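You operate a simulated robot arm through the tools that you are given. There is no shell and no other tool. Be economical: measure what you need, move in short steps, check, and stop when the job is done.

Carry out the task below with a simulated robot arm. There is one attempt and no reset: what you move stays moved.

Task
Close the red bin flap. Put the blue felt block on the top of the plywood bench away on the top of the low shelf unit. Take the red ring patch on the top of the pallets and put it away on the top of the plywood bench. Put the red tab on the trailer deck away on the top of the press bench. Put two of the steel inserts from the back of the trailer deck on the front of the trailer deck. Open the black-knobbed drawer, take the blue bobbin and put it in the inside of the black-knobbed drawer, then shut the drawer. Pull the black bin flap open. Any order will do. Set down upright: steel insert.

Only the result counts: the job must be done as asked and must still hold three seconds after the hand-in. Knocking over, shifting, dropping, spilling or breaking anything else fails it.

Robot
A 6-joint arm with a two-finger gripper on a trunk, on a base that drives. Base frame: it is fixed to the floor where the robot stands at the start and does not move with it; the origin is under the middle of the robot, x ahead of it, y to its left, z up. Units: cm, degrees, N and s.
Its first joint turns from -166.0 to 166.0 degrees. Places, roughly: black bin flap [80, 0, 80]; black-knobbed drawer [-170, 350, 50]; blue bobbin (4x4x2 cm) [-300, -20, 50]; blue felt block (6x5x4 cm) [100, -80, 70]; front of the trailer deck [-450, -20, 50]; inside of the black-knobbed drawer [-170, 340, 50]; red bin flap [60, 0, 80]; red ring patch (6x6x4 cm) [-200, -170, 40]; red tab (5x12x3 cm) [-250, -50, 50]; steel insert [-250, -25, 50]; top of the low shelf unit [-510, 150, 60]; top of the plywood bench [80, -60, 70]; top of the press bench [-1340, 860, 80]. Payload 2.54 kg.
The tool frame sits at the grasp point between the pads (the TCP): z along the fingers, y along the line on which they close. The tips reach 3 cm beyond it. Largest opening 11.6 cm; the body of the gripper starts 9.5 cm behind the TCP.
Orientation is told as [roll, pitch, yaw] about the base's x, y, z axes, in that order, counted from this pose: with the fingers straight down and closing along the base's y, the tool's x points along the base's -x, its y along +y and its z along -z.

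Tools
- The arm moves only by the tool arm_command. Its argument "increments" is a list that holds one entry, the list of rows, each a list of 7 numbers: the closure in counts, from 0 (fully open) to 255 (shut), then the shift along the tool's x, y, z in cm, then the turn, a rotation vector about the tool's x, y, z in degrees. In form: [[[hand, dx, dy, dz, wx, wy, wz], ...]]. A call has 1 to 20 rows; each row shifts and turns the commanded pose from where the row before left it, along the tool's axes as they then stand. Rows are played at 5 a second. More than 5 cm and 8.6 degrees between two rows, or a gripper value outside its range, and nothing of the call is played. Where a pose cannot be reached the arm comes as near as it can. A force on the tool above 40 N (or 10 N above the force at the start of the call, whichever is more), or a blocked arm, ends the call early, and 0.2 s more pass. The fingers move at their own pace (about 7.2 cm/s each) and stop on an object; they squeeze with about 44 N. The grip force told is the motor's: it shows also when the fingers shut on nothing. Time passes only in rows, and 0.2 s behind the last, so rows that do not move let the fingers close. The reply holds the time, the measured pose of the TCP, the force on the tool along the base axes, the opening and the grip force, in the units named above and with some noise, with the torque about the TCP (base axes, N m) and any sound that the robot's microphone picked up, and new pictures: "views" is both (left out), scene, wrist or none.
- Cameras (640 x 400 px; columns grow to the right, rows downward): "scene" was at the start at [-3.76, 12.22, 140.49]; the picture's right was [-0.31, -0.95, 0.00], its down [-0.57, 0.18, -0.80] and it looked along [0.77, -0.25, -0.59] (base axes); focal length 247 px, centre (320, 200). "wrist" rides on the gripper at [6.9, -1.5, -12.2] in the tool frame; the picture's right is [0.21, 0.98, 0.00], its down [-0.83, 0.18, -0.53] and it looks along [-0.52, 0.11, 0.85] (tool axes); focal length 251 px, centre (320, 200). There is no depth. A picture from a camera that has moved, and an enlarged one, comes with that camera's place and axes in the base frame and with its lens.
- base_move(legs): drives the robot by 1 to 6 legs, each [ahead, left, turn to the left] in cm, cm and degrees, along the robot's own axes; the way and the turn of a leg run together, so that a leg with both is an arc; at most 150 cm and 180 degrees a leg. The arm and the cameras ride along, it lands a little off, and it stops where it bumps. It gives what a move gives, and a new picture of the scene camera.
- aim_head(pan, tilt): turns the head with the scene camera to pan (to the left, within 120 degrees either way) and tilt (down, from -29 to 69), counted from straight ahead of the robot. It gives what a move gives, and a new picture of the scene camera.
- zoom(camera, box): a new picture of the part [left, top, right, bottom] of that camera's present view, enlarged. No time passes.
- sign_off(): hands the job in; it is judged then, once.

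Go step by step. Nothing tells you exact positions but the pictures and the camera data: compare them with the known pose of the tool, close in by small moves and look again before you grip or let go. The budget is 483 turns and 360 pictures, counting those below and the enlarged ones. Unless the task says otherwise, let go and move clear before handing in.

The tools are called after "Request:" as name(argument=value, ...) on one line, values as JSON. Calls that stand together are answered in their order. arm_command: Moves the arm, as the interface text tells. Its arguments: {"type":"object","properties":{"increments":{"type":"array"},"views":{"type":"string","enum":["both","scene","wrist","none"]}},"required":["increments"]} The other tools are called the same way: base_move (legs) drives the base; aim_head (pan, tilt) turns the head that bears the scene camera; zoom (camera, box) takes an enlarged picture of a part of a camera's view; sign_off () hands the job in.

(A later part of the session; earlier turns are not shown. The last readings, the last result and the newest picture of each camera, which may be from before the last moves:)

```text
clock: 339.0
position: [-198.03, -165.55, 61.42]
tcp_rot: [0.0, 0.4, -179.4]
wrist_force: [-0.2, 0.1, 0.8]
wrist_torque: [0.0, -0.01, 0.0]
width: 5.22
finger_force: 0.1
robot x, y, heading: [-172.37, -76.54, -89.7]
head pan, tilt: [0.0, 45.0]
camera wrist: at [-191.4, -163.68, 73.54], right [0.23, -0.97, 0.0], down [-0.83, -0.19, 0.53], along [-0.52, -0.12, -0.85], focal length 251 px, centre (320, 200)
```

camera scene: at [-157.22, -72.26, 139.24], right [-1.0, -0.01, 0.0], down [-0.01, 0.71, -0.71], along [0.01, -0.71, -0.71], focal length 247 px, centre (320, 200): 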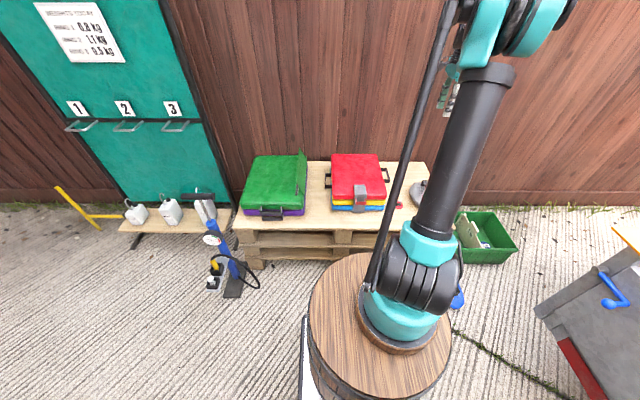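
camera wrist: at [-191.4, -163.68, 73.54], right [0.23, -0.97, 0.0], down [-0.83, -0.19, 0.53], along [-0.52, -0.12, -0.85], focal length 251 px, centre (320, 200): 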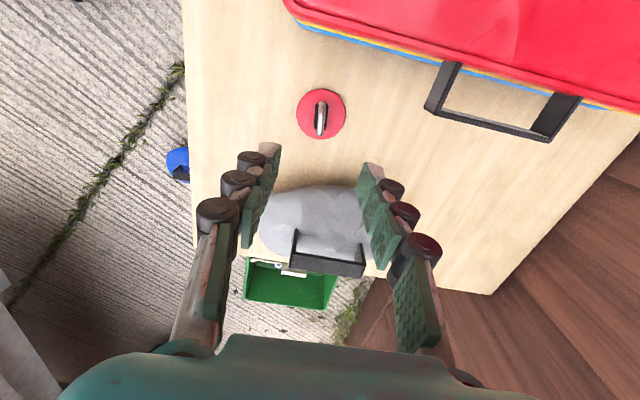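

Request:
zoom(camera="wrist", box=[270, 70, 370, 150])

```text
5.00 times, centred on (320, 110) of wrist
camera zoom: at [-191.4, -163.68, 73.54], right [0.23, -0.97, 0.0], down [-0.83, -0.19, 0.53], along [-0.52, -0.12, -0.85], focal length 1257 px, centre (320, 650)
```

zoom: 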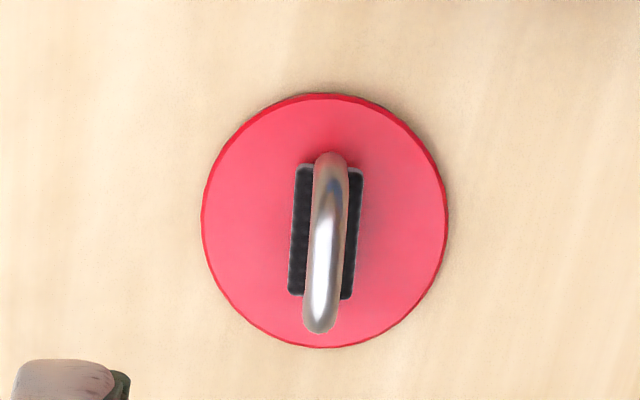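

The D-ring stands in a plane along x, so closing along y grips it squarely. Ring centre ≈ (-199, -165.6), pallet top z≈41.7. I'll correct 1 cm and lower to z 49, then check.

Request:
arm_command(increments=[[[170, -1, 0, 4, 0, 0, 0], [170, 0, 0, 4, 0, 0, 0], [170, 0, 0, 4.4, 0, 0, 0], [170, 0, 0, 0, 0, 0, 0]]], views="wrist")

```text
clock: 340.0
position: [-199.12, -165.45, 48.89]
tcp_rot: [0.0, 0.3, -179.4]
wrist_force: [-0.1, -0.5, -0.2]
wrist_torque: [0.01, 0.0, 0.0]
width: 3.85
finger_force: 0.0
robot x, y, heading: [-172.41, -75.83, -89.5]
head pan, tilt: [0.0, 45.0]
camera wrist: at [-192.35, -163.71, 61.1], right [0.23, -0.97, 0.0], down [-0.83, -0.19, 0.53], along [-0.52, -0.12, -0.85], focal length 251 px, centre (320, 200)
```

wrist: 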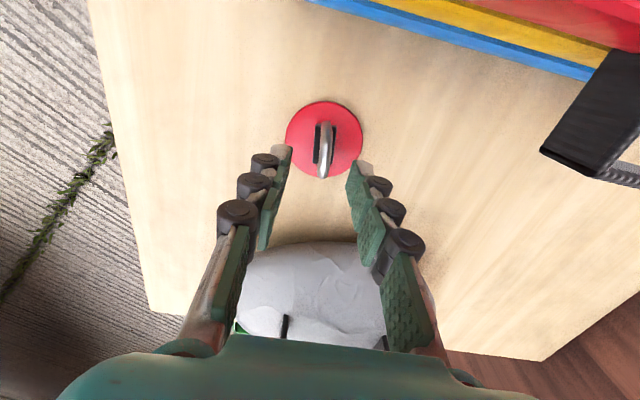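

The ring is between the tips. Lower 2.8 cm and close.

Request:
arm_command(increments=[[[170, 0, 0, 1.5, 0, 0, 0], [170, 0, 0, 1.3, 0, 0, 0], [255, 0, 0, 0, 0, 0, 0], [255, 0, 0, 0, 0, 0, 0], [255, 0, 0, 0, 0, 0, 0], [255, 0, 0, 0, 0, 0, 0]]], views="wrist")

```text
clock: 341.4
position: [-199.02, -165.4, 46.08]
tcp_rot: [0.0, 0.4, -179.4]
wrist_force: [1.2, 0.3, 1.7]
wrist_torque: [0.02, 0.01, 0.04]
width: 0.64
finger_force: 35.0
robot x, y, heading: [-171.96, -76.01, -89.3]
head pan, tilt: [0.0, 45.0]
camera wrist: at [-192.32, -163.7, 58.32], right [0.23, -0.97, 0.0], down [-0.83, -0.19, 0.53], along [-0.52, -0.12, -0.85], focal length 251 px, centre (320, 200)
```

wrist: 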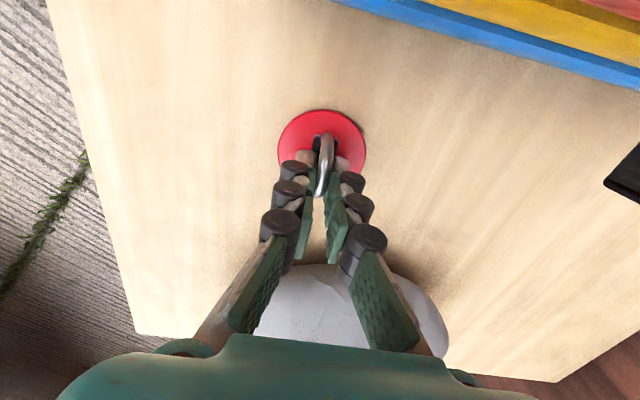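

The ring is held (0.64 cm). Lift a little and check that it stays level.

Request:
arm_command(increments=[[[255, 0, 0, -1, 0, 0, 0], [255, 0, 0, -2, 0, 0, 0], [255, 0, 0, -2, 0, 0, 0], [255, 0, 0, 0, 0, 0, 0]]], views="wrist")

```text
clock: 342.4
position: [-199.02, -165.3, 51.1]
tcp_rot: [0.0, 0.3, -179.3]
wrist_force: [-0.4, 0.0, -0.9]
wrist_torque: [0.01, -0.04, -0.01]
width: 0.67
finger_force: 34.4
robot x, y, heading: [-171.95, -75.7, -89.8]
head pan, tilt: [0.0, 45.0]
camera wrist: at [-192.34, -163.63, 63.34], right [0.23, -0.97, 0.0], down [-0.83, -0.19, 0.53], along [-0.52, -0.12, -0.85], focal length 251 px, centre (320, 200)
```

wrist: 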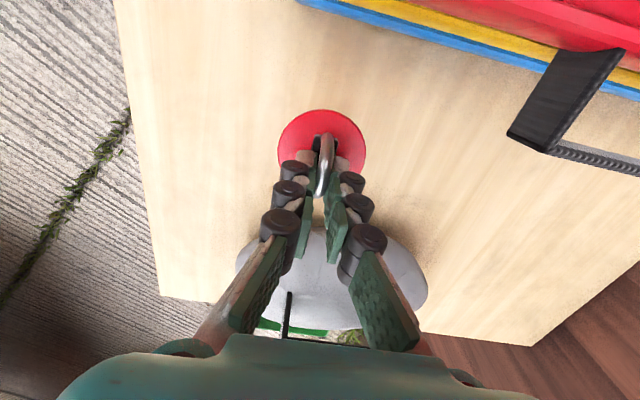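

It hangs level and firm. Lift, back away from the pallets, and turn toward the plywood bench.

Request:
arm_command(increments=[[[255, 0, 0, -5, 0, 0, 0], [255, 0, 0, -5, 0, 0, 0], [255, 0, 0, -5, 0, 0, 0], [255, 0, 0, -5, 0, 0, 0], [255, 0, 0, -5, 0, 0, 0], [255, 0, 0, -5, 0, 0, 0], [255, 0, 0, -5, 0, 0, 0], [255, 0, 0, -5, 0, 0, 0], [255, 0, 0, -5, 0, 0, 0], [255, 0, 0, -4, 0, 0, 0]]], views="none")

Request:
base_move(legs=[[-75, 0, 0], [0, 0, 90], [100, 0, 0]])

Request:
aim_head(pan=-20, tilt=35)

```text
clock: 344.6
position: [-199.34, -165.38, 100.12]
tcp_rot: [-0.1, 0.3, -179.4]
wrist_force: [0.0, 0.7, -0.3]
wrist_torque: [0.01, 0.02, 0.03]
width: 0.67
finger_force: 34.5
robot x, y, heading: [-171.95, -76.05, -89.4]
head pan, tilt: [0.0, 45.0]
```

```text
clock: 357.2
position: [16.62, -29.27, 100.17]
tcp_rot: [0.0, 0.3, -89.6]
wrist_force: [-0.4, 0.5, -0.1]
wrist_torque: [0.01, 0.0, 0.01]
width: 0.66
finger_force: 34.3
robot x, y, heading: [-72.76, -1.56, 0.3]
head pan, tilt: [0.0, 45.0]
camera scene: at [-76.65, 13.26, 139.24], right [0.0, -1.0, 0.0], down [-0.71, 0.0, -0.71], along [0.71, 0.0, -0.71], focal length 247 px, centre (320, 200)
```

scene: 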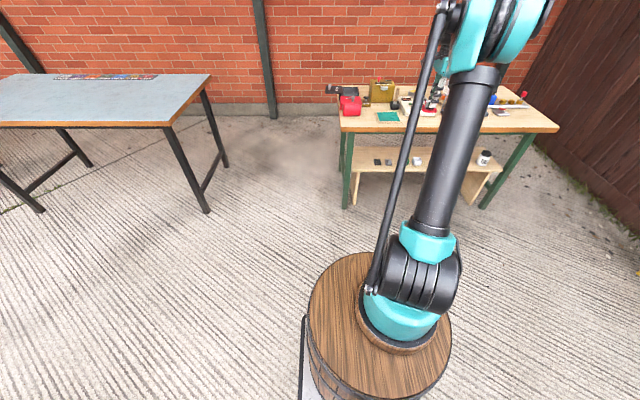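

```text
clock: 358.0
position: [16.61, -29.19, 100.1]
tcp_rot: [0.1, 0.2, -89.7]
wrist_force: [-0.8, -0.4, -0.1]
wrist_torque: [-0.02, 0.0, 0.0]
width: 0.66
finger_force: 34.5
robot x, y, heading: [-72.47, -1.63, 0.2]
head pan, tilt: [-20.0, 35.0]
camera scene: at [-76.49, 10.25, 140.71], right [-0.34, -0.94, 0.0], down [-0.54, 0.19, -0.82], along [0.77, -0.28, -0.57], focal length 247 px, centre (320, 200)
```

scene: 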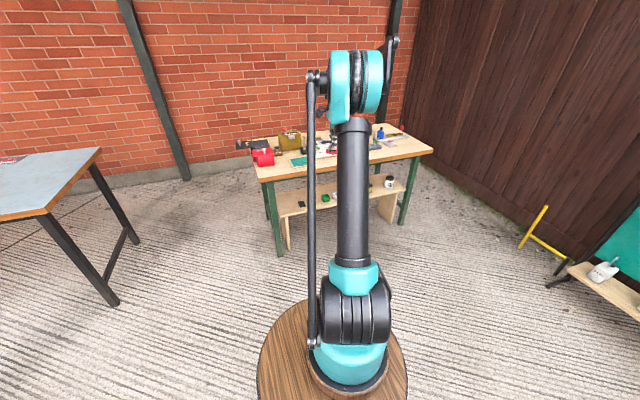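

Request:
base_move(legs=[[0, -55, 0], [38, 0, 0]])

Request:
zoom(camera="wrist", box=[0, 0, 640, 400])

```text
clock: 363.2
position: [54.88, -84.39, 100.12]
tcp_rot: [0.0, 0.3, -89.5]
wrist_force: [-0.1, 0.4, -0.8]
wrist_torque: [-0.01, -0.03, 0.02]
width: 0.68
finger_force: 34.9
robot x, y, heading: [-34.28, -56.59, 0.4]
head pan, tilt: [-20.0, 35.0]
camera scene: at [-38.23, -44.93, 140.72], right [-0.34, -0.94, 0.0], down [-0.54, 0.19, -0.82], along [0.77, -0.28, -0.57], focal length 247 px, centre (320, 200)
```

scene: 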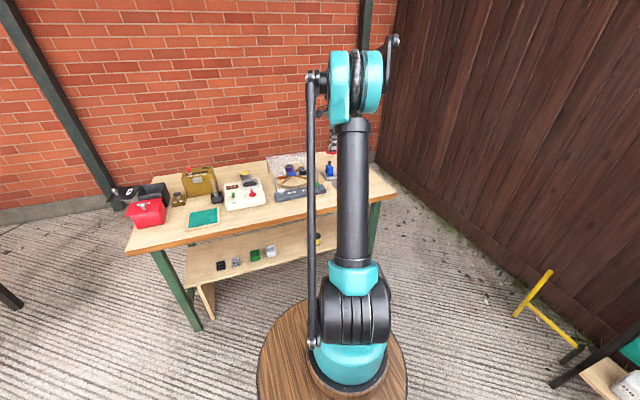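

```text
1.00 times, centred on (320, 200) of wrist (not enlarged: the box is as wide or as high as the picture)
camera zoom: at [53.14, -77.39, 112.34], right [0.98, 0.22, 0.0], down [0.19, -0.83, 0.53], along [0.12, -0.52, -0.85], focal length 251 px, centre (320, 200)
```

zoom: 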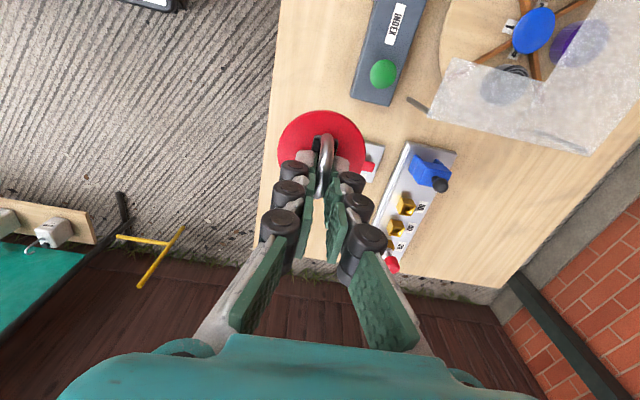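

Below the tool, at about (55, -84), is a clear stretch of bench near its front edge. I'll lower the patch there.

Request:
arm_command(increments=[[[255, 0, 0.3, 4, 0, 0, 0], [255, 0, 0, 5, 0, 0, 0], [255, 0, 0, 5, 0, 0, 0], [255, 0, 0, 5, 0, 0, 0], [255, 0, 0, 3, 0, 0, 0], [255, 0, 0, 0, 0, 0, 0]]], views="wrist")

```text
clock: 364.6
position: [55.12, -84.28, 78.06]
tcp_rot: [0.1, 0.3, -89.7]
wrist_force: [-0.9, -0.4, -0.9]
wrist_torque: [0.01, -0.02, 0.02]
width: 0.65
finger_force: 35.1
robot x, y, heading: [-33.99, -56.36, 0.4]
head pan, tilt: [-20.0, 35.0]
camera wrist: at [53.45, -77.28, 90.26], right [0.98, 0.22, 0.0], down [0.19, -0.83, 0.53], along [0.12, -0.52, -0.85], focal length 251 px, centre (320, 200)
```

wrist: 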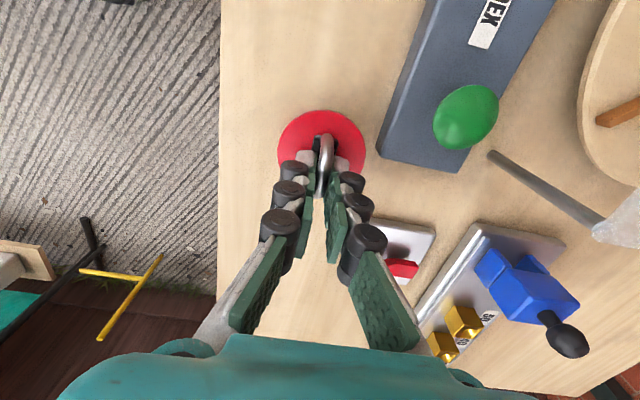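

Clear all around. Lower in fine steps to contact.

Request:
arm_command(increments=[[[255, 0, 0, 1.5, 0, 0, 0], [255, 0, 0, 1, 0, 0, 0], [255, 0, 0, 0, 0, 0, 0]]], views="none")

Request:
arm_command(increments=[[[255, 0, 0, 0.2, 0, 0, 0], [255, 0, 0, 0.2, 0, 0, 0], [255, 0, 0, 0.2, 0, 0, 0], [255, 0, 0, 0, 0, 0, 0]]], views="none")

Request:
arm_command(increments=[[[255, 0, 0, 0.2, 0, 0, 0], [255, 0, 0, 0.2, 0, 0, 0], [255, 0, 0, 0, 0, 0, 0]]], views="none")

```text
clock: 365.2
position: [55.13, -84.22, 76.17]
tcp_rot: [0.3, 0.1, -89.6]
wrist_force: [-4.0, 1.6, 25.4]
wrist_torque: [0.04, 0.16, -0.04]
width: 0.67
finger_force: 34.7
robot x, y, heading: [-34.23, -56.52, 0.3]
head pan, tilt: [-20.0, 35.0]
stopped in row 3: the force on the tool passed its limit at 55 N (the readings are from after the stop); the commanded pose is now the measured one
```

```text
clock: 365.6
position: [55.15, -84.21, 76.12]
tcp_rot: [0.1, 0.3, -89.6]
wrist_force: [-4.8, 0.3, 22.3]
wrist_torque: [0.0, 0.13, 0.02]
width: 0.65
finger_force: 35.1
robot x, y, heading: [-34.4, -56.71, 0.2]
head pan, tilt: [-20.0, 35.0]
stopped in row 1: the force on the tool passed its limit at 44 N (the readings are from after the stop); the commanded pose is now the measured one
```

```text
clock: 366.0
position: [55.2, -84.29, 76.02]
tcp_rot: [0.3, 0.2, -89.6]
wrist_force: [-3.5, 0.4, 22.0]
wrist_torque: [-0.03, 0.15, 0.01]
width: 0.65
finger_force: 34.6
robot x, y, heading: [-34.13, -56.7, 0.5]
head pan, tilt: [-20.0, 35.0]
stopped in row 1: the force on the tool passed its limit at 45 N (the readings are from after the stop); the commanded pose is now the measured one
```

It's down on the bench. Open and lift.

Request:
arm_command(increments=[[[230, 0, 0, 0, 0, 0, 0], [205, 0, 0, 0, 0, 0, 0], [190, 0, 0, 0, 0, 0, 0], [190, 0, 0, -2, 0, 0, 0], [190, 0, 0, -5, 0, 0, 0], [190, 0, 0, -5, 0, 0, 0], [190, 0, 0, -5, 0, 0, 0], [190, 0, 0, -5, 0, 0, 0], [190, 0, 0, -4, 0, 0, 0]]], views="wrist")

```text
clock: 368.0
position: [55.14, -84.39, 101.99]
tcp_rot: [0.2, 0.2, -89.6]
wrist_force: [0.5, -0.5, 0.3]
wrist_torque: [0.03, 0.03, 0.0]
width: 2.99
finger_force: 0.1
robot x, y, heading: [-34.18, -57.01, 0.2]
head pan, tilt: [-20.0, 35.0]
camera wrist: at [53.48, -77.35, 114.19], right [0.98, 0.22, 0.0], down [0.19, -0.83, 0.53], along [0.12, -0.52, -0.85], focal length 251 px, centre (320, 200)
```

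wrist: 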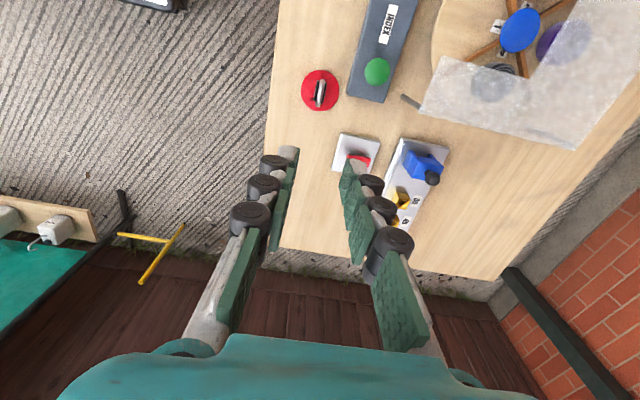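

The patch lies flat on the bench and both bins look right. Last is the red tab on the trailer. I'll drive back around beside the trailer's rear.

Request:
base_move(legs=[[-45, 0, 0], [0, 125, 0], [-150, 0, 0], [-30, 0, 0], [0, 0, -90]])

Request:
aim_head(pan=0, tilt=50)

```text
clock: 389.1
position: [-287.74, -21.86, 102.0]
tcp_rot: [0.3, 0.2, 179.8]
wrist_force: [0.5, -0.5, 0.0]
wrist_torque: [0.05, 0.01, -0.03]
width: 2.94
finger_force: 0.0
robot x, y, heading: [-259.29, 67.43, -90.5]
head pan, tilt: [-20.0, 35.0]
camera scene: at [-247.24, 70.9, 140.72], right [-0.94, 0.35, 0.0], down [0.2, 0.54, -0.82], along [-0.29, -0.77, -0.57], focal length 247 px, centre (320, 200)
```

scene: 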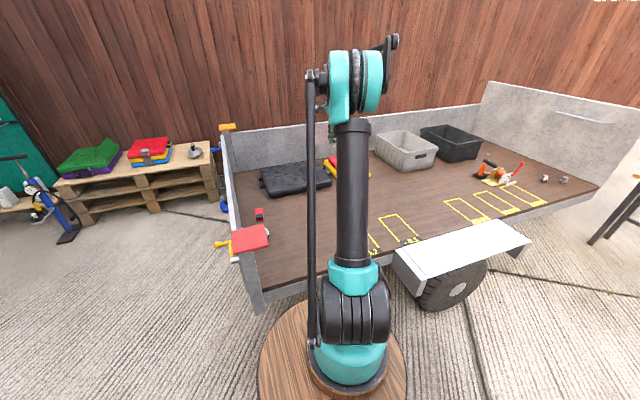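

```text
clock: 389.9
position: [-287.66, -22.01, 101.85]
tcp_rot: [0.1, 0.2, 179.7]
wrist_force: [-0.4, 0.9, -0.6]
wrist_torque: [-0.02, 0.03, 0.01]
width: 2.95
finger_force: 0.1
robot x, y, heading: [-259.35, 67.33, -90.7]
head pan, tilt: [0.0, 50.0]
camera scene: at [-244.23, 71.45, 138.55], right [-1.0, 0.01, 0.0], down [0.01, 0.77, -0.64], along [0.0, -0.64, -0.77], focal length 247 px, centre (320, 200)
```

scene: 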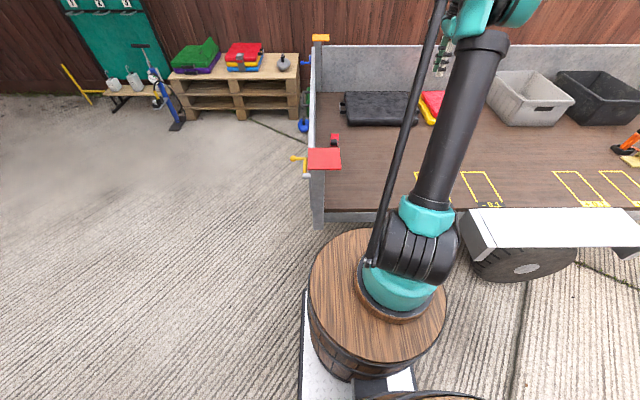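

I'll shift to about (-272, 57) so the forearm passes clear of the red post plate, and turn the tool to close along x.

Request:
base_move(legs=[[10, -13, 0]])

Request:
arm_command(increments=[[[100, 0, 0, 0, 0, 0, -8.3], [100, 0, 0, 0, 0, 0, -8.3], [100, 0, 0, 0, 0, 0, -8.3], [100, 0, 0, 0, 0, 0, -8.3], [100, 0, 0, 0, 0, 0, -8.3], [100, 0, 0, 0, 0, 0, -8.3], [100, 0, 0, 0, 0, 0, -8.3], [100, 0, 0, 0, 0, 0, -8.3], [100, 0, 0, 0, 0, 0, -8.3], [100, 0, 0, 0, 0, 0, -8.3], [100, 0, 0, 0, 0, 0, -6.5], [100, 0, 4.5, 0, 0, 0, 0], [100, 0, 4.5, 0, 0, 0, 0], [100, 0, 4.5, 0, 0, 0, 0], [100, 0, 4.5, 0, 0, 0, 0], [100, 0, 4.5, 0, 0, 0, 0], [100, 0, 4.5, 0, 0, 0, 0], [100, 0, 4.5, 0, 0, 0, 0], [100, 0, 4.5, 0, 0, 0, 0], [100, 0, 4.5, 0, 0, 0, 0]]], views="wrist")

```text
clock: 391.3
position: [-301.05, -31.91, 102.03]
tcp_rot: [0.2, 0.2, 179.6]
wrist_force: [-0.3, 0.7, 0.1]
wrist_torque: [-0.02, -0.03, 0.0]
width: 2.97
finger_force: 0.1
robot x, y, heading: [-272.07, 57.42, -90.3]
head pan, tilt: [0.0, 50.0]
camera scene: at [-257.46, 61.48, 138.54], right [-1.0, 0.01, 0.0], down [0.01, 0.77, -0.64], along [0.0, -0.64, -0.77], focal length 247 px, centre (320, 200)
```

scene: 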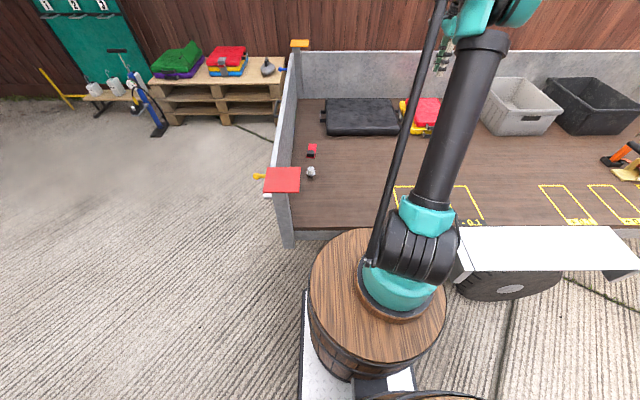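

```text
clock: 395.5
position: [-260.5, -32.44, 102.09]
tcp_rot: [0.2, -0.2, -90.8]
wrist_force: [-0.5, -0.1, -0.6]
wrist_torque: [0.02, -0.03, 0.02]
width: 7.06
finger_force: 0.0
robot x, y, heading: [-272.02, 57.36, -90.6]
head pan, tilt: [0.0, 50.0]
camera wrist: at [-262.03, -25.28, 114.28], right [0.98, 0.2, 0.0], down [0.17, -0.83, 0.54], along [0.11, -0.53, -0.84], focal length 251 px, centre (320, 200)
```

wrist: 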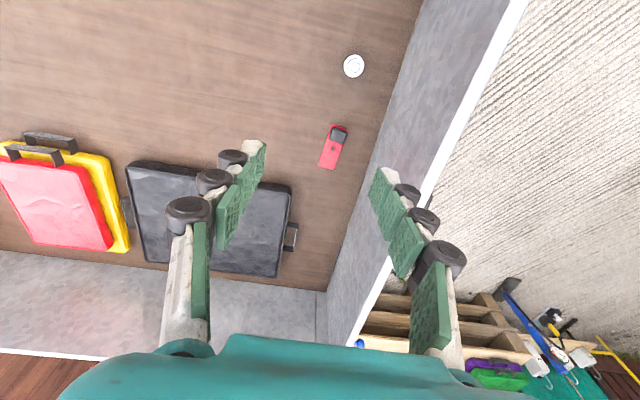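

Request:
zoom(camera="wrist", box=[280, 100, 400, 190])

Request:
zoom(camera="scene", box=[270, 120, 350, 200])

```text
4.44 times, centred on (340, 145) of wrist
camera zoom: at [-262.03, -25.28, 114.28], right [0.98, 0.2, 0.0], down [0.17, -0.83, 0.54], along [0.11, -0.53, -0.84], focal length 1118 px, centre (231, 444)
```

zoom: 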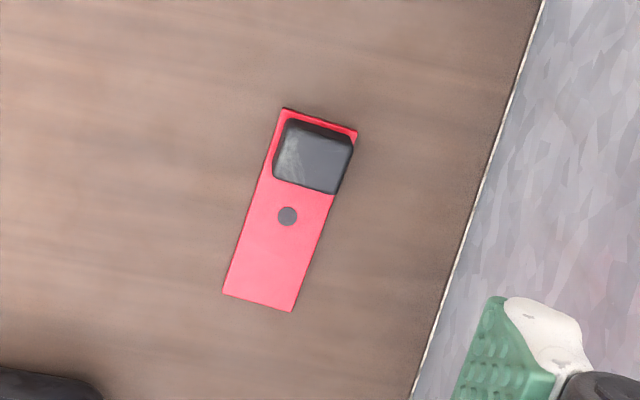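

```text
5.00 times, centred on (310, 160) of scene
camera zoom: at [-257.48, 61.47, 138.55], right [-1.0, 0.01, 0.0], down [0.01, 0.77, -0.64], along [-0.01, -0.64, -0.77], focal length 1236 px, centre (370, 400)
```

zoom: 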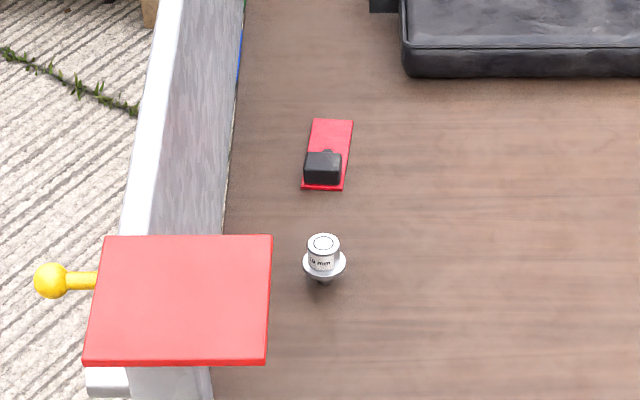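

The tab is a thin red plate with a black block (about 4 cm wide, 3 cm tall) at its near end, centred near (-253.4, -44). I'll grip that block. It's at the reach limit, so I'll creep 3 cm closer and tilt the tool a little outward.

Request:
base_move(legs=[[3, 0, 0]])

Request:
arm_command(increments=[[[100, -2, 3, 0, 0, 0, 5], [100, -3, 3, 0, 0, -5, 0], [100, 0, 0, 3, 0, -5, 0], [100, 0, 0, 3, 0, -5, 0], [100, 0, 0, 4, 0, 0, 0], [100, 0, 0, 4, 0, 0, 0], [100, 0, 0, 4, 0, 0, 0], [100, 0, 0, 0, 0, 0, 0]]], views="wrist")

```text
clock: 396.4
position: [-260.38, -35.28, 102.15]
tcp_rot: [0.3, -0.3, -90.8]
wrist_force: [-0.4, 0.3, 0.4]
wrist_torque: [0.0, 0.02, -0.01]
width: 7.03
finger_force: 0.0
robot x, y, heading: [-272.73, 54.58, -90.8]
head pan, tilt: [0.0, 50.0]
camera scene: at [-257.47, 58.48, 138.54], right [-1.0, 0.01, 0.0], down [0.01, 0.77, -0.64], along [0.0, -0.64, -0.77], focal length 247 px, centre (320, 200)
```

scene: 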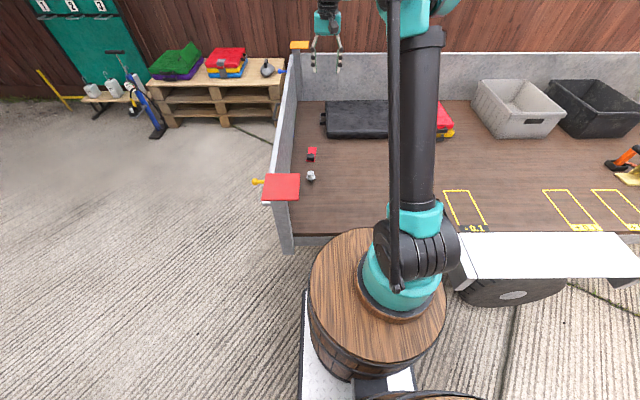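

```text
clock: 398.2
position: [-255.15, -44.63, 84.58]
tcp_rot: [0.2, -15.3, -95.8]
wrist_force: [-0.5, -0.4, -0.1]
wrist_torque: [0.03, 0.0, -0.01]
width: 7.06
finger_force: 0.0
robot x, y, heading: [-272.73, 54.59, -90.3]
head pan, tilt: [0.0, 50.0]
camera wrist: at [-255.76, -34.53, 94.45], right [0.99, 0.11, -0.05], down [0.11, -0.67, 0.73], along [0.04, -0.73, -0.68], focal length 251 px, centre (320, 200)
```

wrist: 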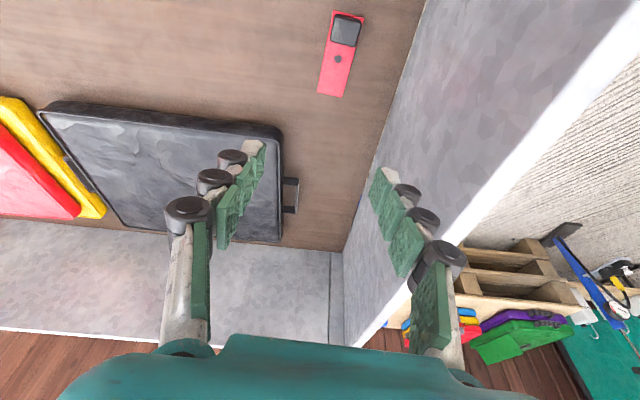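

Everything aligns; the block is at (-253.3, -43.8). I'll shift slightly and descend vertically with the tilted tool, to z≈62 first.

Request:
arm_command(increments=[[[100, 1.52, 1.65, -0.4, 0, 0, 0], [100, 1.17, 0, 4.37, 0, 0, 0], [100, 1.17, 0, 4.37, 0, 0, 0], [100, 1.17, 0, 4.37, 0, 0, 0], [100, 1.17, 0, 4.37, 0, 0, 0], [100, 1.17, 0, 4.37, 0, 0, 0], [100, 0, 0, 0, 0, 0, 0]]], views="both")

```text
clock: 399.8
position: [-253.11, -43.36, 61.89]
tcp_rot: [0.2, -15.0, -95.8]
wrist_force: [0.5, -0.1, -0.3]
wrist_torque: [0.02, -0.03, 0.0]
width: 7.05
finger_force: 0.2
robot x, y, heading: [-272.67, 54.64, -90.3]
head pan, tilt: [0.0, 50.0]
camera scene: at [-257.47, 58.48, 138.54], right [-1.0, 0.01, 0.0], down [0.01, 0.77, -0.64], along [0.0, -0.64, -0.77], focal length 247 px, centre (320, 200)
camera wrist: at [-253.81, -33.2, 71.87], right [0.99, 0.11, -0.05], down [0.11, -0.67, 0.73], along [0.04, -0.73, -0.68], focal length 251 px, centre (320, 200)
```

scene: 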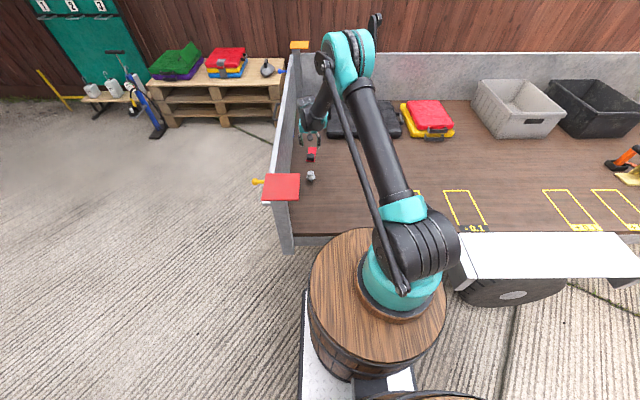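
wrist: 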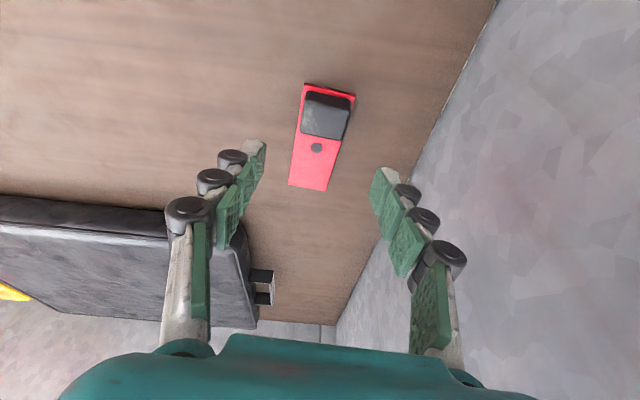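

Aligned. Descend the last 7.8 cm, check, then close.

Request:
arm_command(increments=[[[115, 1.2, 0, 3.6, 0, 0, 0], [115, 1.2, 0, 3.6, 0, 0, 0], [115, 0, 0, 0, 0, 0, 0]]], views="wrist")

```text
clock: 400.6
position: [-253.12, -42.91, 54.36]
tcp_rot: [0.1, -15.1, -95.8]
wrist_force: [0.1, 0.5, -0.2]
wrist_torque: [0.0, 0.01, 0.02]
width: 6.35
finger_force: 0.1
robot x, y, heading: [-272.28, 54.06, -90.6]
head pan, tilt: [0.0, 50.0]
camera wrist: at [-253.8, -32.82, 64.27], right [0.99, 0.11, -0.05], down [0.11, -0.67, 0.73], along [0.04, -0.73, -0.68], focal length 251 px, centre (320, 200)
```

wrist: 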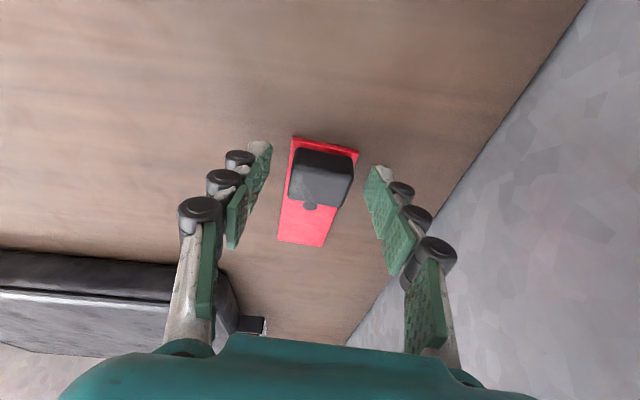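

Straddled. Close.

Request:
arm_command(increments=[[[150, 0, 0, 0, 0, 0, 0], [190, 0, 0, 0, 0, 0, 0], [190, 0, 0, 0, 0, 0, 0], [190, 0, 0, 0, 0, 0, 0]]], views="wrist")

```text
clock: 401.6
position: [-253.12, -42.96, 54.39]
tcp_rot: [0.3, -15.2, -95.9]
wrist_force: [0.6, -0.8, 0.0]
wrist_torque: [-0.06, 0.01, 0.04]
width: 3.89
finger_force: 44.1
robot x, y, heading: [-272.51, 53.94, -90.6]
head pan, tilt: [0.0, 50.0]
camera wrist: at [-253.8, -32.82, 64.32], right [0.99, 0.11, -0.05], down [0.11, -0.67, 0.73], along [0.04, -0.73, -0.68], focal length 251 px, centre (320, 200)
```

wrist: 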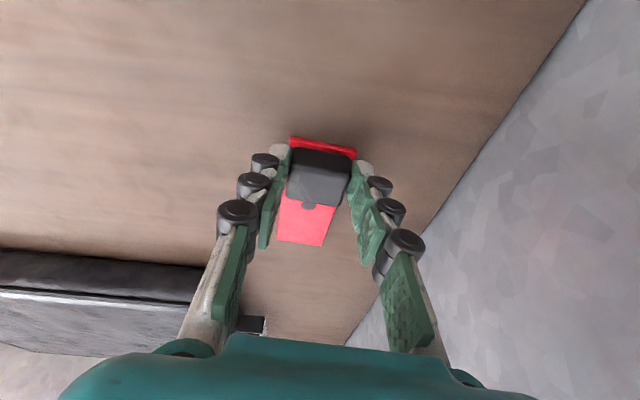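

Held at 3.9 cm. Lift straight up.

Request:
arm_command(increments=[[[190, -0.26, 0, -0.97, 0, 0, 0], [190, -0.8, 0, -2.9, 0, 0, 0], [190, -1.2, 0, -4.4, 0, 0, 0], [190, -1.2, 0, -4.4, 0, 0, 0], [190, -1.2, 0, -4.4, 0, 0, 0], [190, -1.2, 0, -4.4, 0, 0, 0], [190, -1.2, 0, -4.4, 0, 0, 0], [190, -1.2, 0, -4.4, 0, 0, 0], [190, -1.2, 0, -4.4, 0, 0, 0], [190, -1.2, 0, -4.4, 0, 0, 0], [190, -1.2, 0, -4.4, 0, 0, 0], [190, 0, 0, 0, 0, 5, 0], [190, 0, 0, 0, 0, 5, 0], [190, 0, 0, 0, 0, 5, 0], [190, 0, -4, 0, 0, 0, 0], [190, 0, -4, 0, 0, 0, 0], [190, 2, -4, 0, 0, 0, 0], [190, 4, 0, 0, 0, 0, 0], [190, 4, 0, 0, 0, 0, 0]]], views="wrist")

```text
clock: 405.6
position: [-264.37, -31.79, 99.5]
tcp_rot: [0.2, -0.1, -95.8]
wrist_force: [-0.6, -0.9, -0.7]
wrist_torque: [0.04, -0.03, 0.0]
width: 3.86
finger_force: 44.3
robot x, y, heading: [-271.99, 54.17, -90.3]
head pan, tilt: [0.0, 50.0]
camera wrist: at [-265.32, -24.61, 111.55], right [0.99, 0.11, 0.0], down [0.09, -0.84, 0.54], along [0.06, -0.53, -0.84], focal length 251 px, centre (320, 200)
```

wrist: 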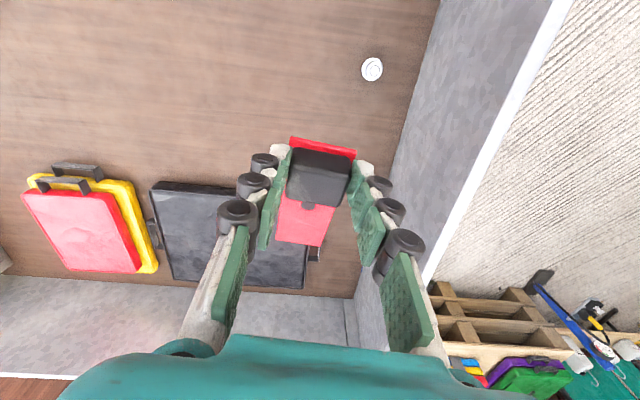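

The red tab is held. The press bench is far away in the garage at (-1340, 860). I'll retract the arm a bit, and reverse along the known lane toward y≈600.

Request:
arm_command(increments=[[[190, 4.5, 0, 0, 0, 0, 0], [190, 4.5, 0, -1, 0, 0, 0], [190, 4.5, 0, -1, 0, 0, 0], [190, 3, 0, -1, 0, 0, 0]]], views="none")

Request:
base_move(legs=[[-150, 0, 0], [-150, 0, 0], [-150, 0, 0], [-80, 0, 0]])

Request:
aim_head(pan=-120, tilt=20)

Request:
aim_head(pan=120, tilt=20)

```text
clock: 406.6
position: [-262.59, -15.44, 102.22]
tcp_rot: [0.2, -0.1, -95.8]
wrist_force: [0.8, -0.6, -0.2]
wrist_torque: [0.06, -0.02, 0.02]
width: 3.84
finger_force: 44.1
robot x, y, heading: [-272.25, 54.37, -90.4]
head pan, tilt: [0.0, 50.0]
```

```text
clock: 432.1
position: [-262.38, 518.27, 102.33]
tcp_rot: [0.1, -0.1, -94.9]
wrist_force: [0.7, -1.0, -0.8]
wrist_torque: [0.02, -0.01, 0.01]
width: 3.86
finger_force: 44.3
robot x, y, heading: [-273.05, 588.34, -89.5]
head pan, tilt: [0.0, 50.0]
camera scene: at [-258.46, 592.23, 138.54], right [-1.0, -0.01, 0.0], down [-0.01, 0.77, -0.64], along [0.01, -0.64, -0.77], focal length 247 px, centre (320, 200)
```

scene: 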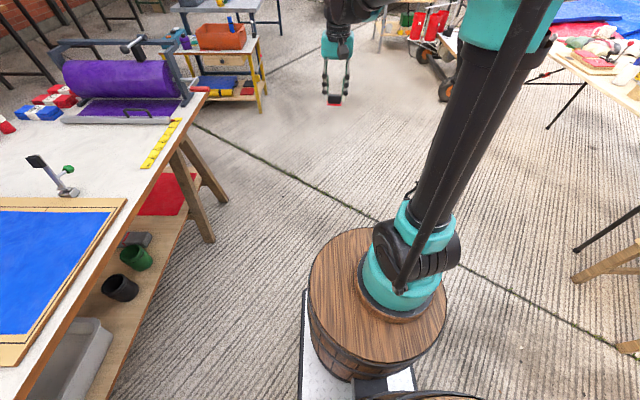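

```text
clock: 434.1
position: [-262.4, 518.43, 102.37]
tcp_rot: [0.2, -0.2, -94.9]
wrist_force: [-0.5, -0.3, -0.2]
wrist_torque: [0.03, 0.01, 0.02]
width: 3.84
finger_force: 43.6
robot x, y, heading: [-273.36, 587.73, -89.4]
head pan, tilt: [-120.0, 20.0]
camera scene: at [-266.63, 604.51, 143.1], right [0.49, 0.87, 0.0], down [0.3, -0.17, -0.94], along [-0.82, 0.46, -0.34], focal length 247 px, centre (320, 200)
```

scene: 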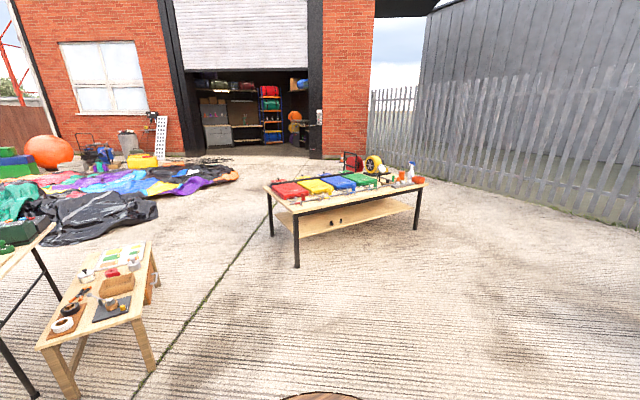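

```text
clock: 437.5
position: [-262.36, 518.43, 102.36]
tcp_rot: [0.2, -0.1, -95.0]
wrist_force: [1.4, 0.0, -0.2]
wrist_torque: [0.01, 0.02, 0.0]
width: 3.84
finger_force: 43.9
robot x, y, heading: [-273.65, 588.13, -89.6]
head pan, tilt: [120.0, 20.0]
camera scene: at [-250.5, 604.65, 143.1], right [0.51, -0.86, 0.0], down [-0.29, -0.17, -0.94], along [0.81, 0.48, -0.34], focal length 247 px, centre (320, 200)
```

scene: 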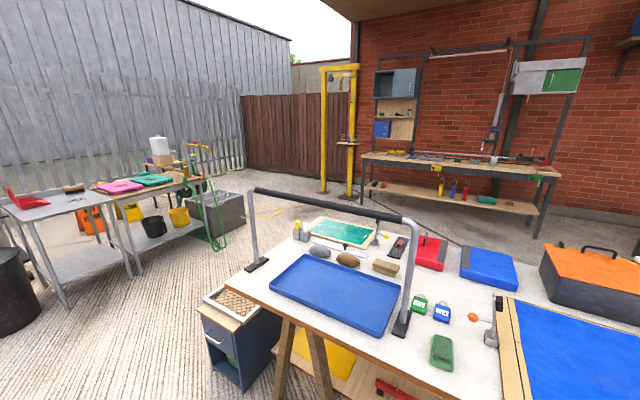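

The way round the far side of the mat table (x -454…-534, y 684…850) is open: bin at (-234, 892), fence beyond y 1090. I'll go to about (-340, 918), face -x, and continue.

Request:
base_move(legs=[[-150, -35, 0], [-150, -33, 0], [-32, 0, 0], [0, 0, -90.5], [150, 0, 0]])

Request:
aim_head(pan=10, tilt=18)

```text
refused: leg 1 is longer than a leg can be; nothing moved
```

```text
clock: 439.4
position: [-262.42, 518.24, 102.36]
tcp_rot: [0.2, -0.2, -94.9]
wrist_force: [0.0, 0.2, -0.6]
wrist_torque: [0.01, 0.02, 0.02]
width: 3.85
finger_force: 43.8
robot x, y, heading: [-273.35, 587.98, -89.6]
head pan, tilt: [10.0, 18.0]
camera scene: at [-256.82, 590.75, 143.43], right [-0.98, -0.18, 0.0], down [-0.06, 0.3, -0.95], along [0.17, -0.94, -0.31], focal length 247 px, centre (320, 200)
```

scene: 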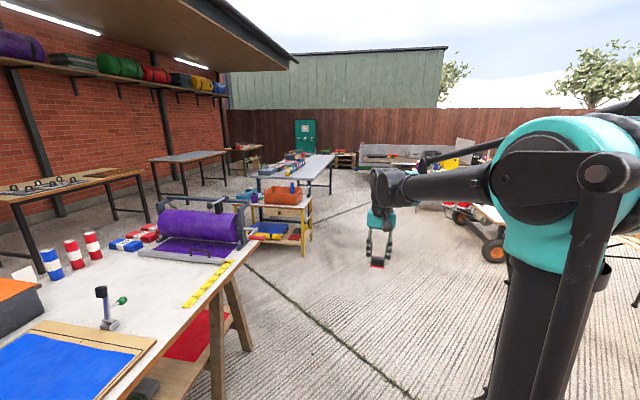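

Request:
base_move(legs=[[-140, -32, 0], [-140, -32, 0], [-52, 0, 0], [0, 0, -90.5], [140, 0, 0]])

Request:
aim_head(pan=12, tilt=18)

```text
clock: 466.3
position: [-546.37, 915.11, 102.22]
tcp_rot: [0.2, -0.3, 173.4]
wrist_force: [0.1, -0.3, -0.4]
wrist_torque: [0.02, 0.03, -0.01]
width: 3.82
finger_force: 44.2
robot x, y, heading: [-475.84, 923.83, 178.8]
head pan, tilt: [10.0, 18.0]
camera scene: at [-474.03, 907.19, 143.43], right [-0.15, 0.99, 0.0], down [0.31, 0.05, -0.95], along [-0.94, -0.14, -0.31], focal length 247 px, centre (320, 200)
```

scene: 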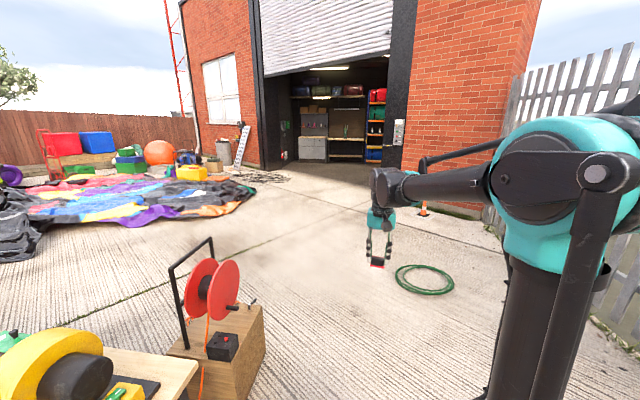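

```text
clock: 466.9
position: [-546.35, 915.17, 102.35]
tcp_rot: [0.3, -0.2, 173.4]
wrist_force: [-0.7, 0.5, -1.0]
wrist_torque: [-0.03, -0.02, -0.03]
width: 3.87
finger_force: 43.7
robot x, y, heading: [-476.13, 923.91, 178.6]
head pan, tilt: [12.0, 18.0]
camera scene: at [-473.98, 906.87, 143.43], right [-0.19, 0.98, 0.0], down [0.3, 0.06, -0.95], along [-0.93, -0.18, -0.31], focal length 247 px, centre (320, 200)
```

scene: 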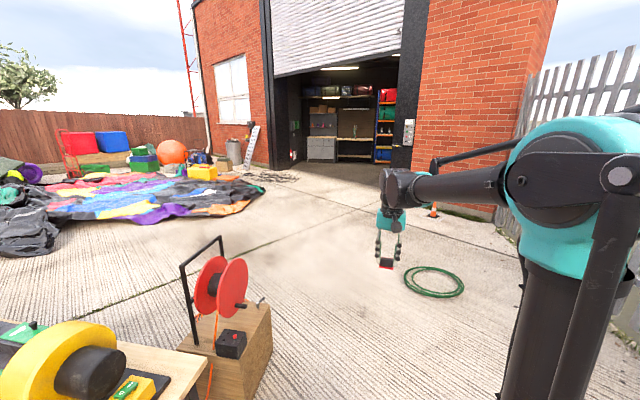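

There's a reel on a wooden box on the left and a green hose coil on the floor ahead-right. I need to thread between them, so I'll measure them.

Request:
zoom(camera="scene", box=[380, 240, 500, 320])

Request:
aim_head(pan=25, tilt=45)

```text
5.00 times, centred on (440, 280) of scene
camera zoom: at [-473.98, 906.87, 143.43], right [-0.19, 0.98, 0.0], down [0.3, 0.06, -0.95], along [-0.93, -0.18, -0.31], focal length 1236 px, centre (-280, -200)
```

zoom: 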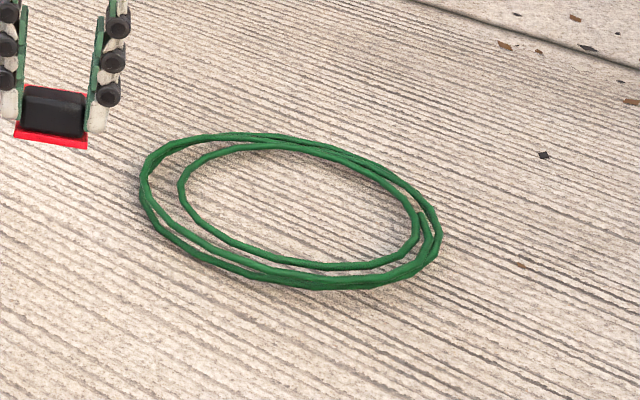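

```text
clock: 467.8
position: [-546.35, 915.11, 102.39]
tcp_rot: [0.1, -0.1, 173.4]
wrist_force: [0.2, -0.4, -0.2]
wrist_torque: [-0.02, -0.02, 0.01]
width: 3.83
finger_force: 43.8
robot x, y, heading: [-476.19, 924.0, 178.8]
head pan, tilt: [25.0, 45.0]
camera scene: at [-472.26, 905.34, 139.24], right [-0.4, 0.92, 0.0], down [0.65, 0.28, -0.71], along [-0.65, -0.28, -0.71], focal length 247 px, centre (320, 200)
```

scene: 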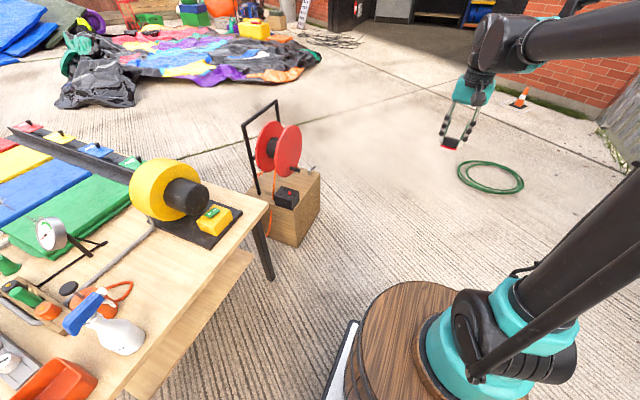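

Hose: y 947–998, x -660…-712. Box: x -554…-595, y<860. I'll steer along y≈907, then ease left to y≈890 as the box is passed.

Request:
base_move(legs=[[124, 19, 0], [40, 16, 0], [130, 4, 0]])

Request:
aim_head(pan=20, tilt=20)

```text
clock: 482.5
position: [-840.8, 878.39, 102.24]
tcp_rot: [0.1, -0.2, 174.7]
wrist_force: [-0.7, -0.5, -0.2]
wrist_torque: [-0.01, 0.0, 0.02]
width: 3.85
finger_force: 43.6
robot x, y, heading: [-771.12, 888.98, -179.9]
head pan, tilt: [25.0, 45.0]
camera scene: at [-766.52, 870.18, 139.23], right [-0.42, 0.91, 0.0], down [0.64, 0.3, -0.71], along [-0.64, -0.3, -0.71], focal length 247 px, centre (320, 200)
```

scene: 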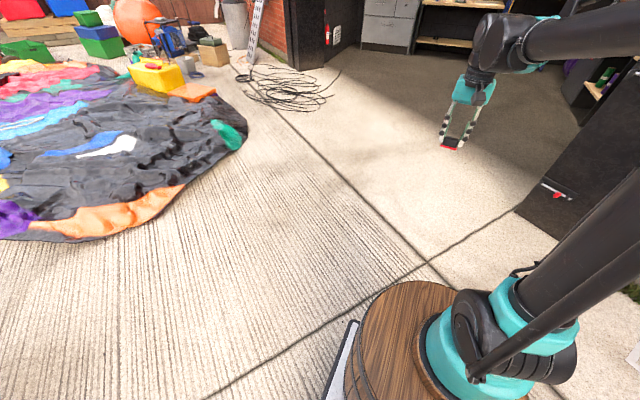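

```text
clock: 483.4
position: [-840.91, 878.27, 102.33]
tcp_rot: [0.1, -0.3, 174.7]
wrist_force: [-0.1, -0.7, -0.6]
wrist_torque: [0.01, -0.01, -0.03]
width: 3.85
finger_force: 43.8
robot x, y, heading: [-771.22, 888.85, -180.0]
head pan, tilt: [20.0, 20.0]
camera scene: at [-767.9, 870.43, 143.09], right [-0.34, 0.94, 0.0], down [0.32, 0.12, -0.94], along [-0.88, -0.32, -0.34], focal length 247 px, centre (320, 200)
```

scene: 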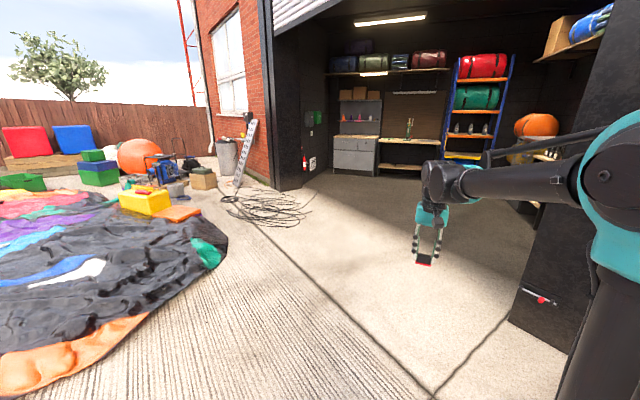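

I've passed between them. The press bench appears at the garage's back wall. I'll head in toward (-1060, 842).

Request:
base_move(legs=[[143, 20, 0], [143, 24, 0]])

Request:
aim_head(pan=-10, tilt=20)

```text
clock: 497.3
position: [-1125.68, 832.02, 102.4]
tcp_rot: [0.3, -0.1, 175.5]
wrist_force: [-0.2, 0.0, -0.1]
wrist_torque: [0.01, -0.03, 0.03]
width: 3.85
finger_force: 44.1
robot x, y, heading: [-1056.43, 843.41, -179.1]
head pan, tilt: [20.0, 20.0]
camera scene: at [-1052.73, 825.35, 143.1], right [-0.36, 0.93, 0.0], down [0.32, 0.12, -0.94], along [-0.88, -0.34, -0.34], focal length 247 px, centre (320, 200)
```

scene: 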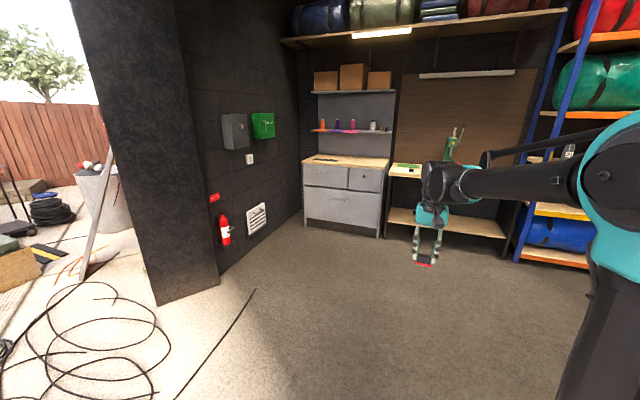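

```text
clock: 498.3
position: [-1125.7, 832.15, 102.34]
tcp_rot: [0.2, -0.3, 175.5]
wrist_force: [-0.1, 0.2, -1.6]
wrist_torque: [-0.02, 0.0, -0.05]
width: 3.84
finger_force: 43.9
robot x, y, heading: [-1056.0, 843.52, -178.9]
head pan, tilt: [-10.0, 20.0]
camera scene: at [-1053.23, 830.14, 143.1], right [0.16, 0.99, 0.0], down [0.34, -0.05, -0.94], along [-0.93, 0.15, -0.34], focal length 247 px, centre (320, 200)
```

scene: 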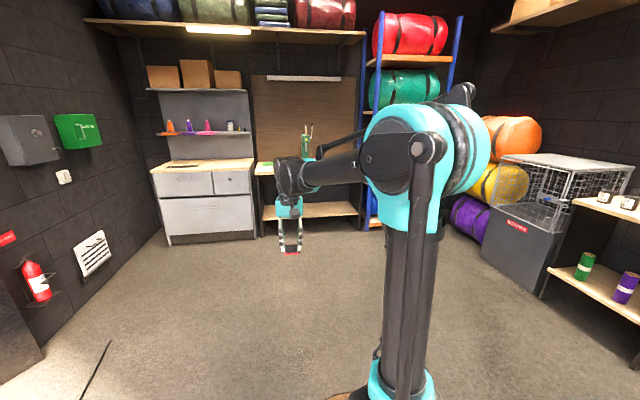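

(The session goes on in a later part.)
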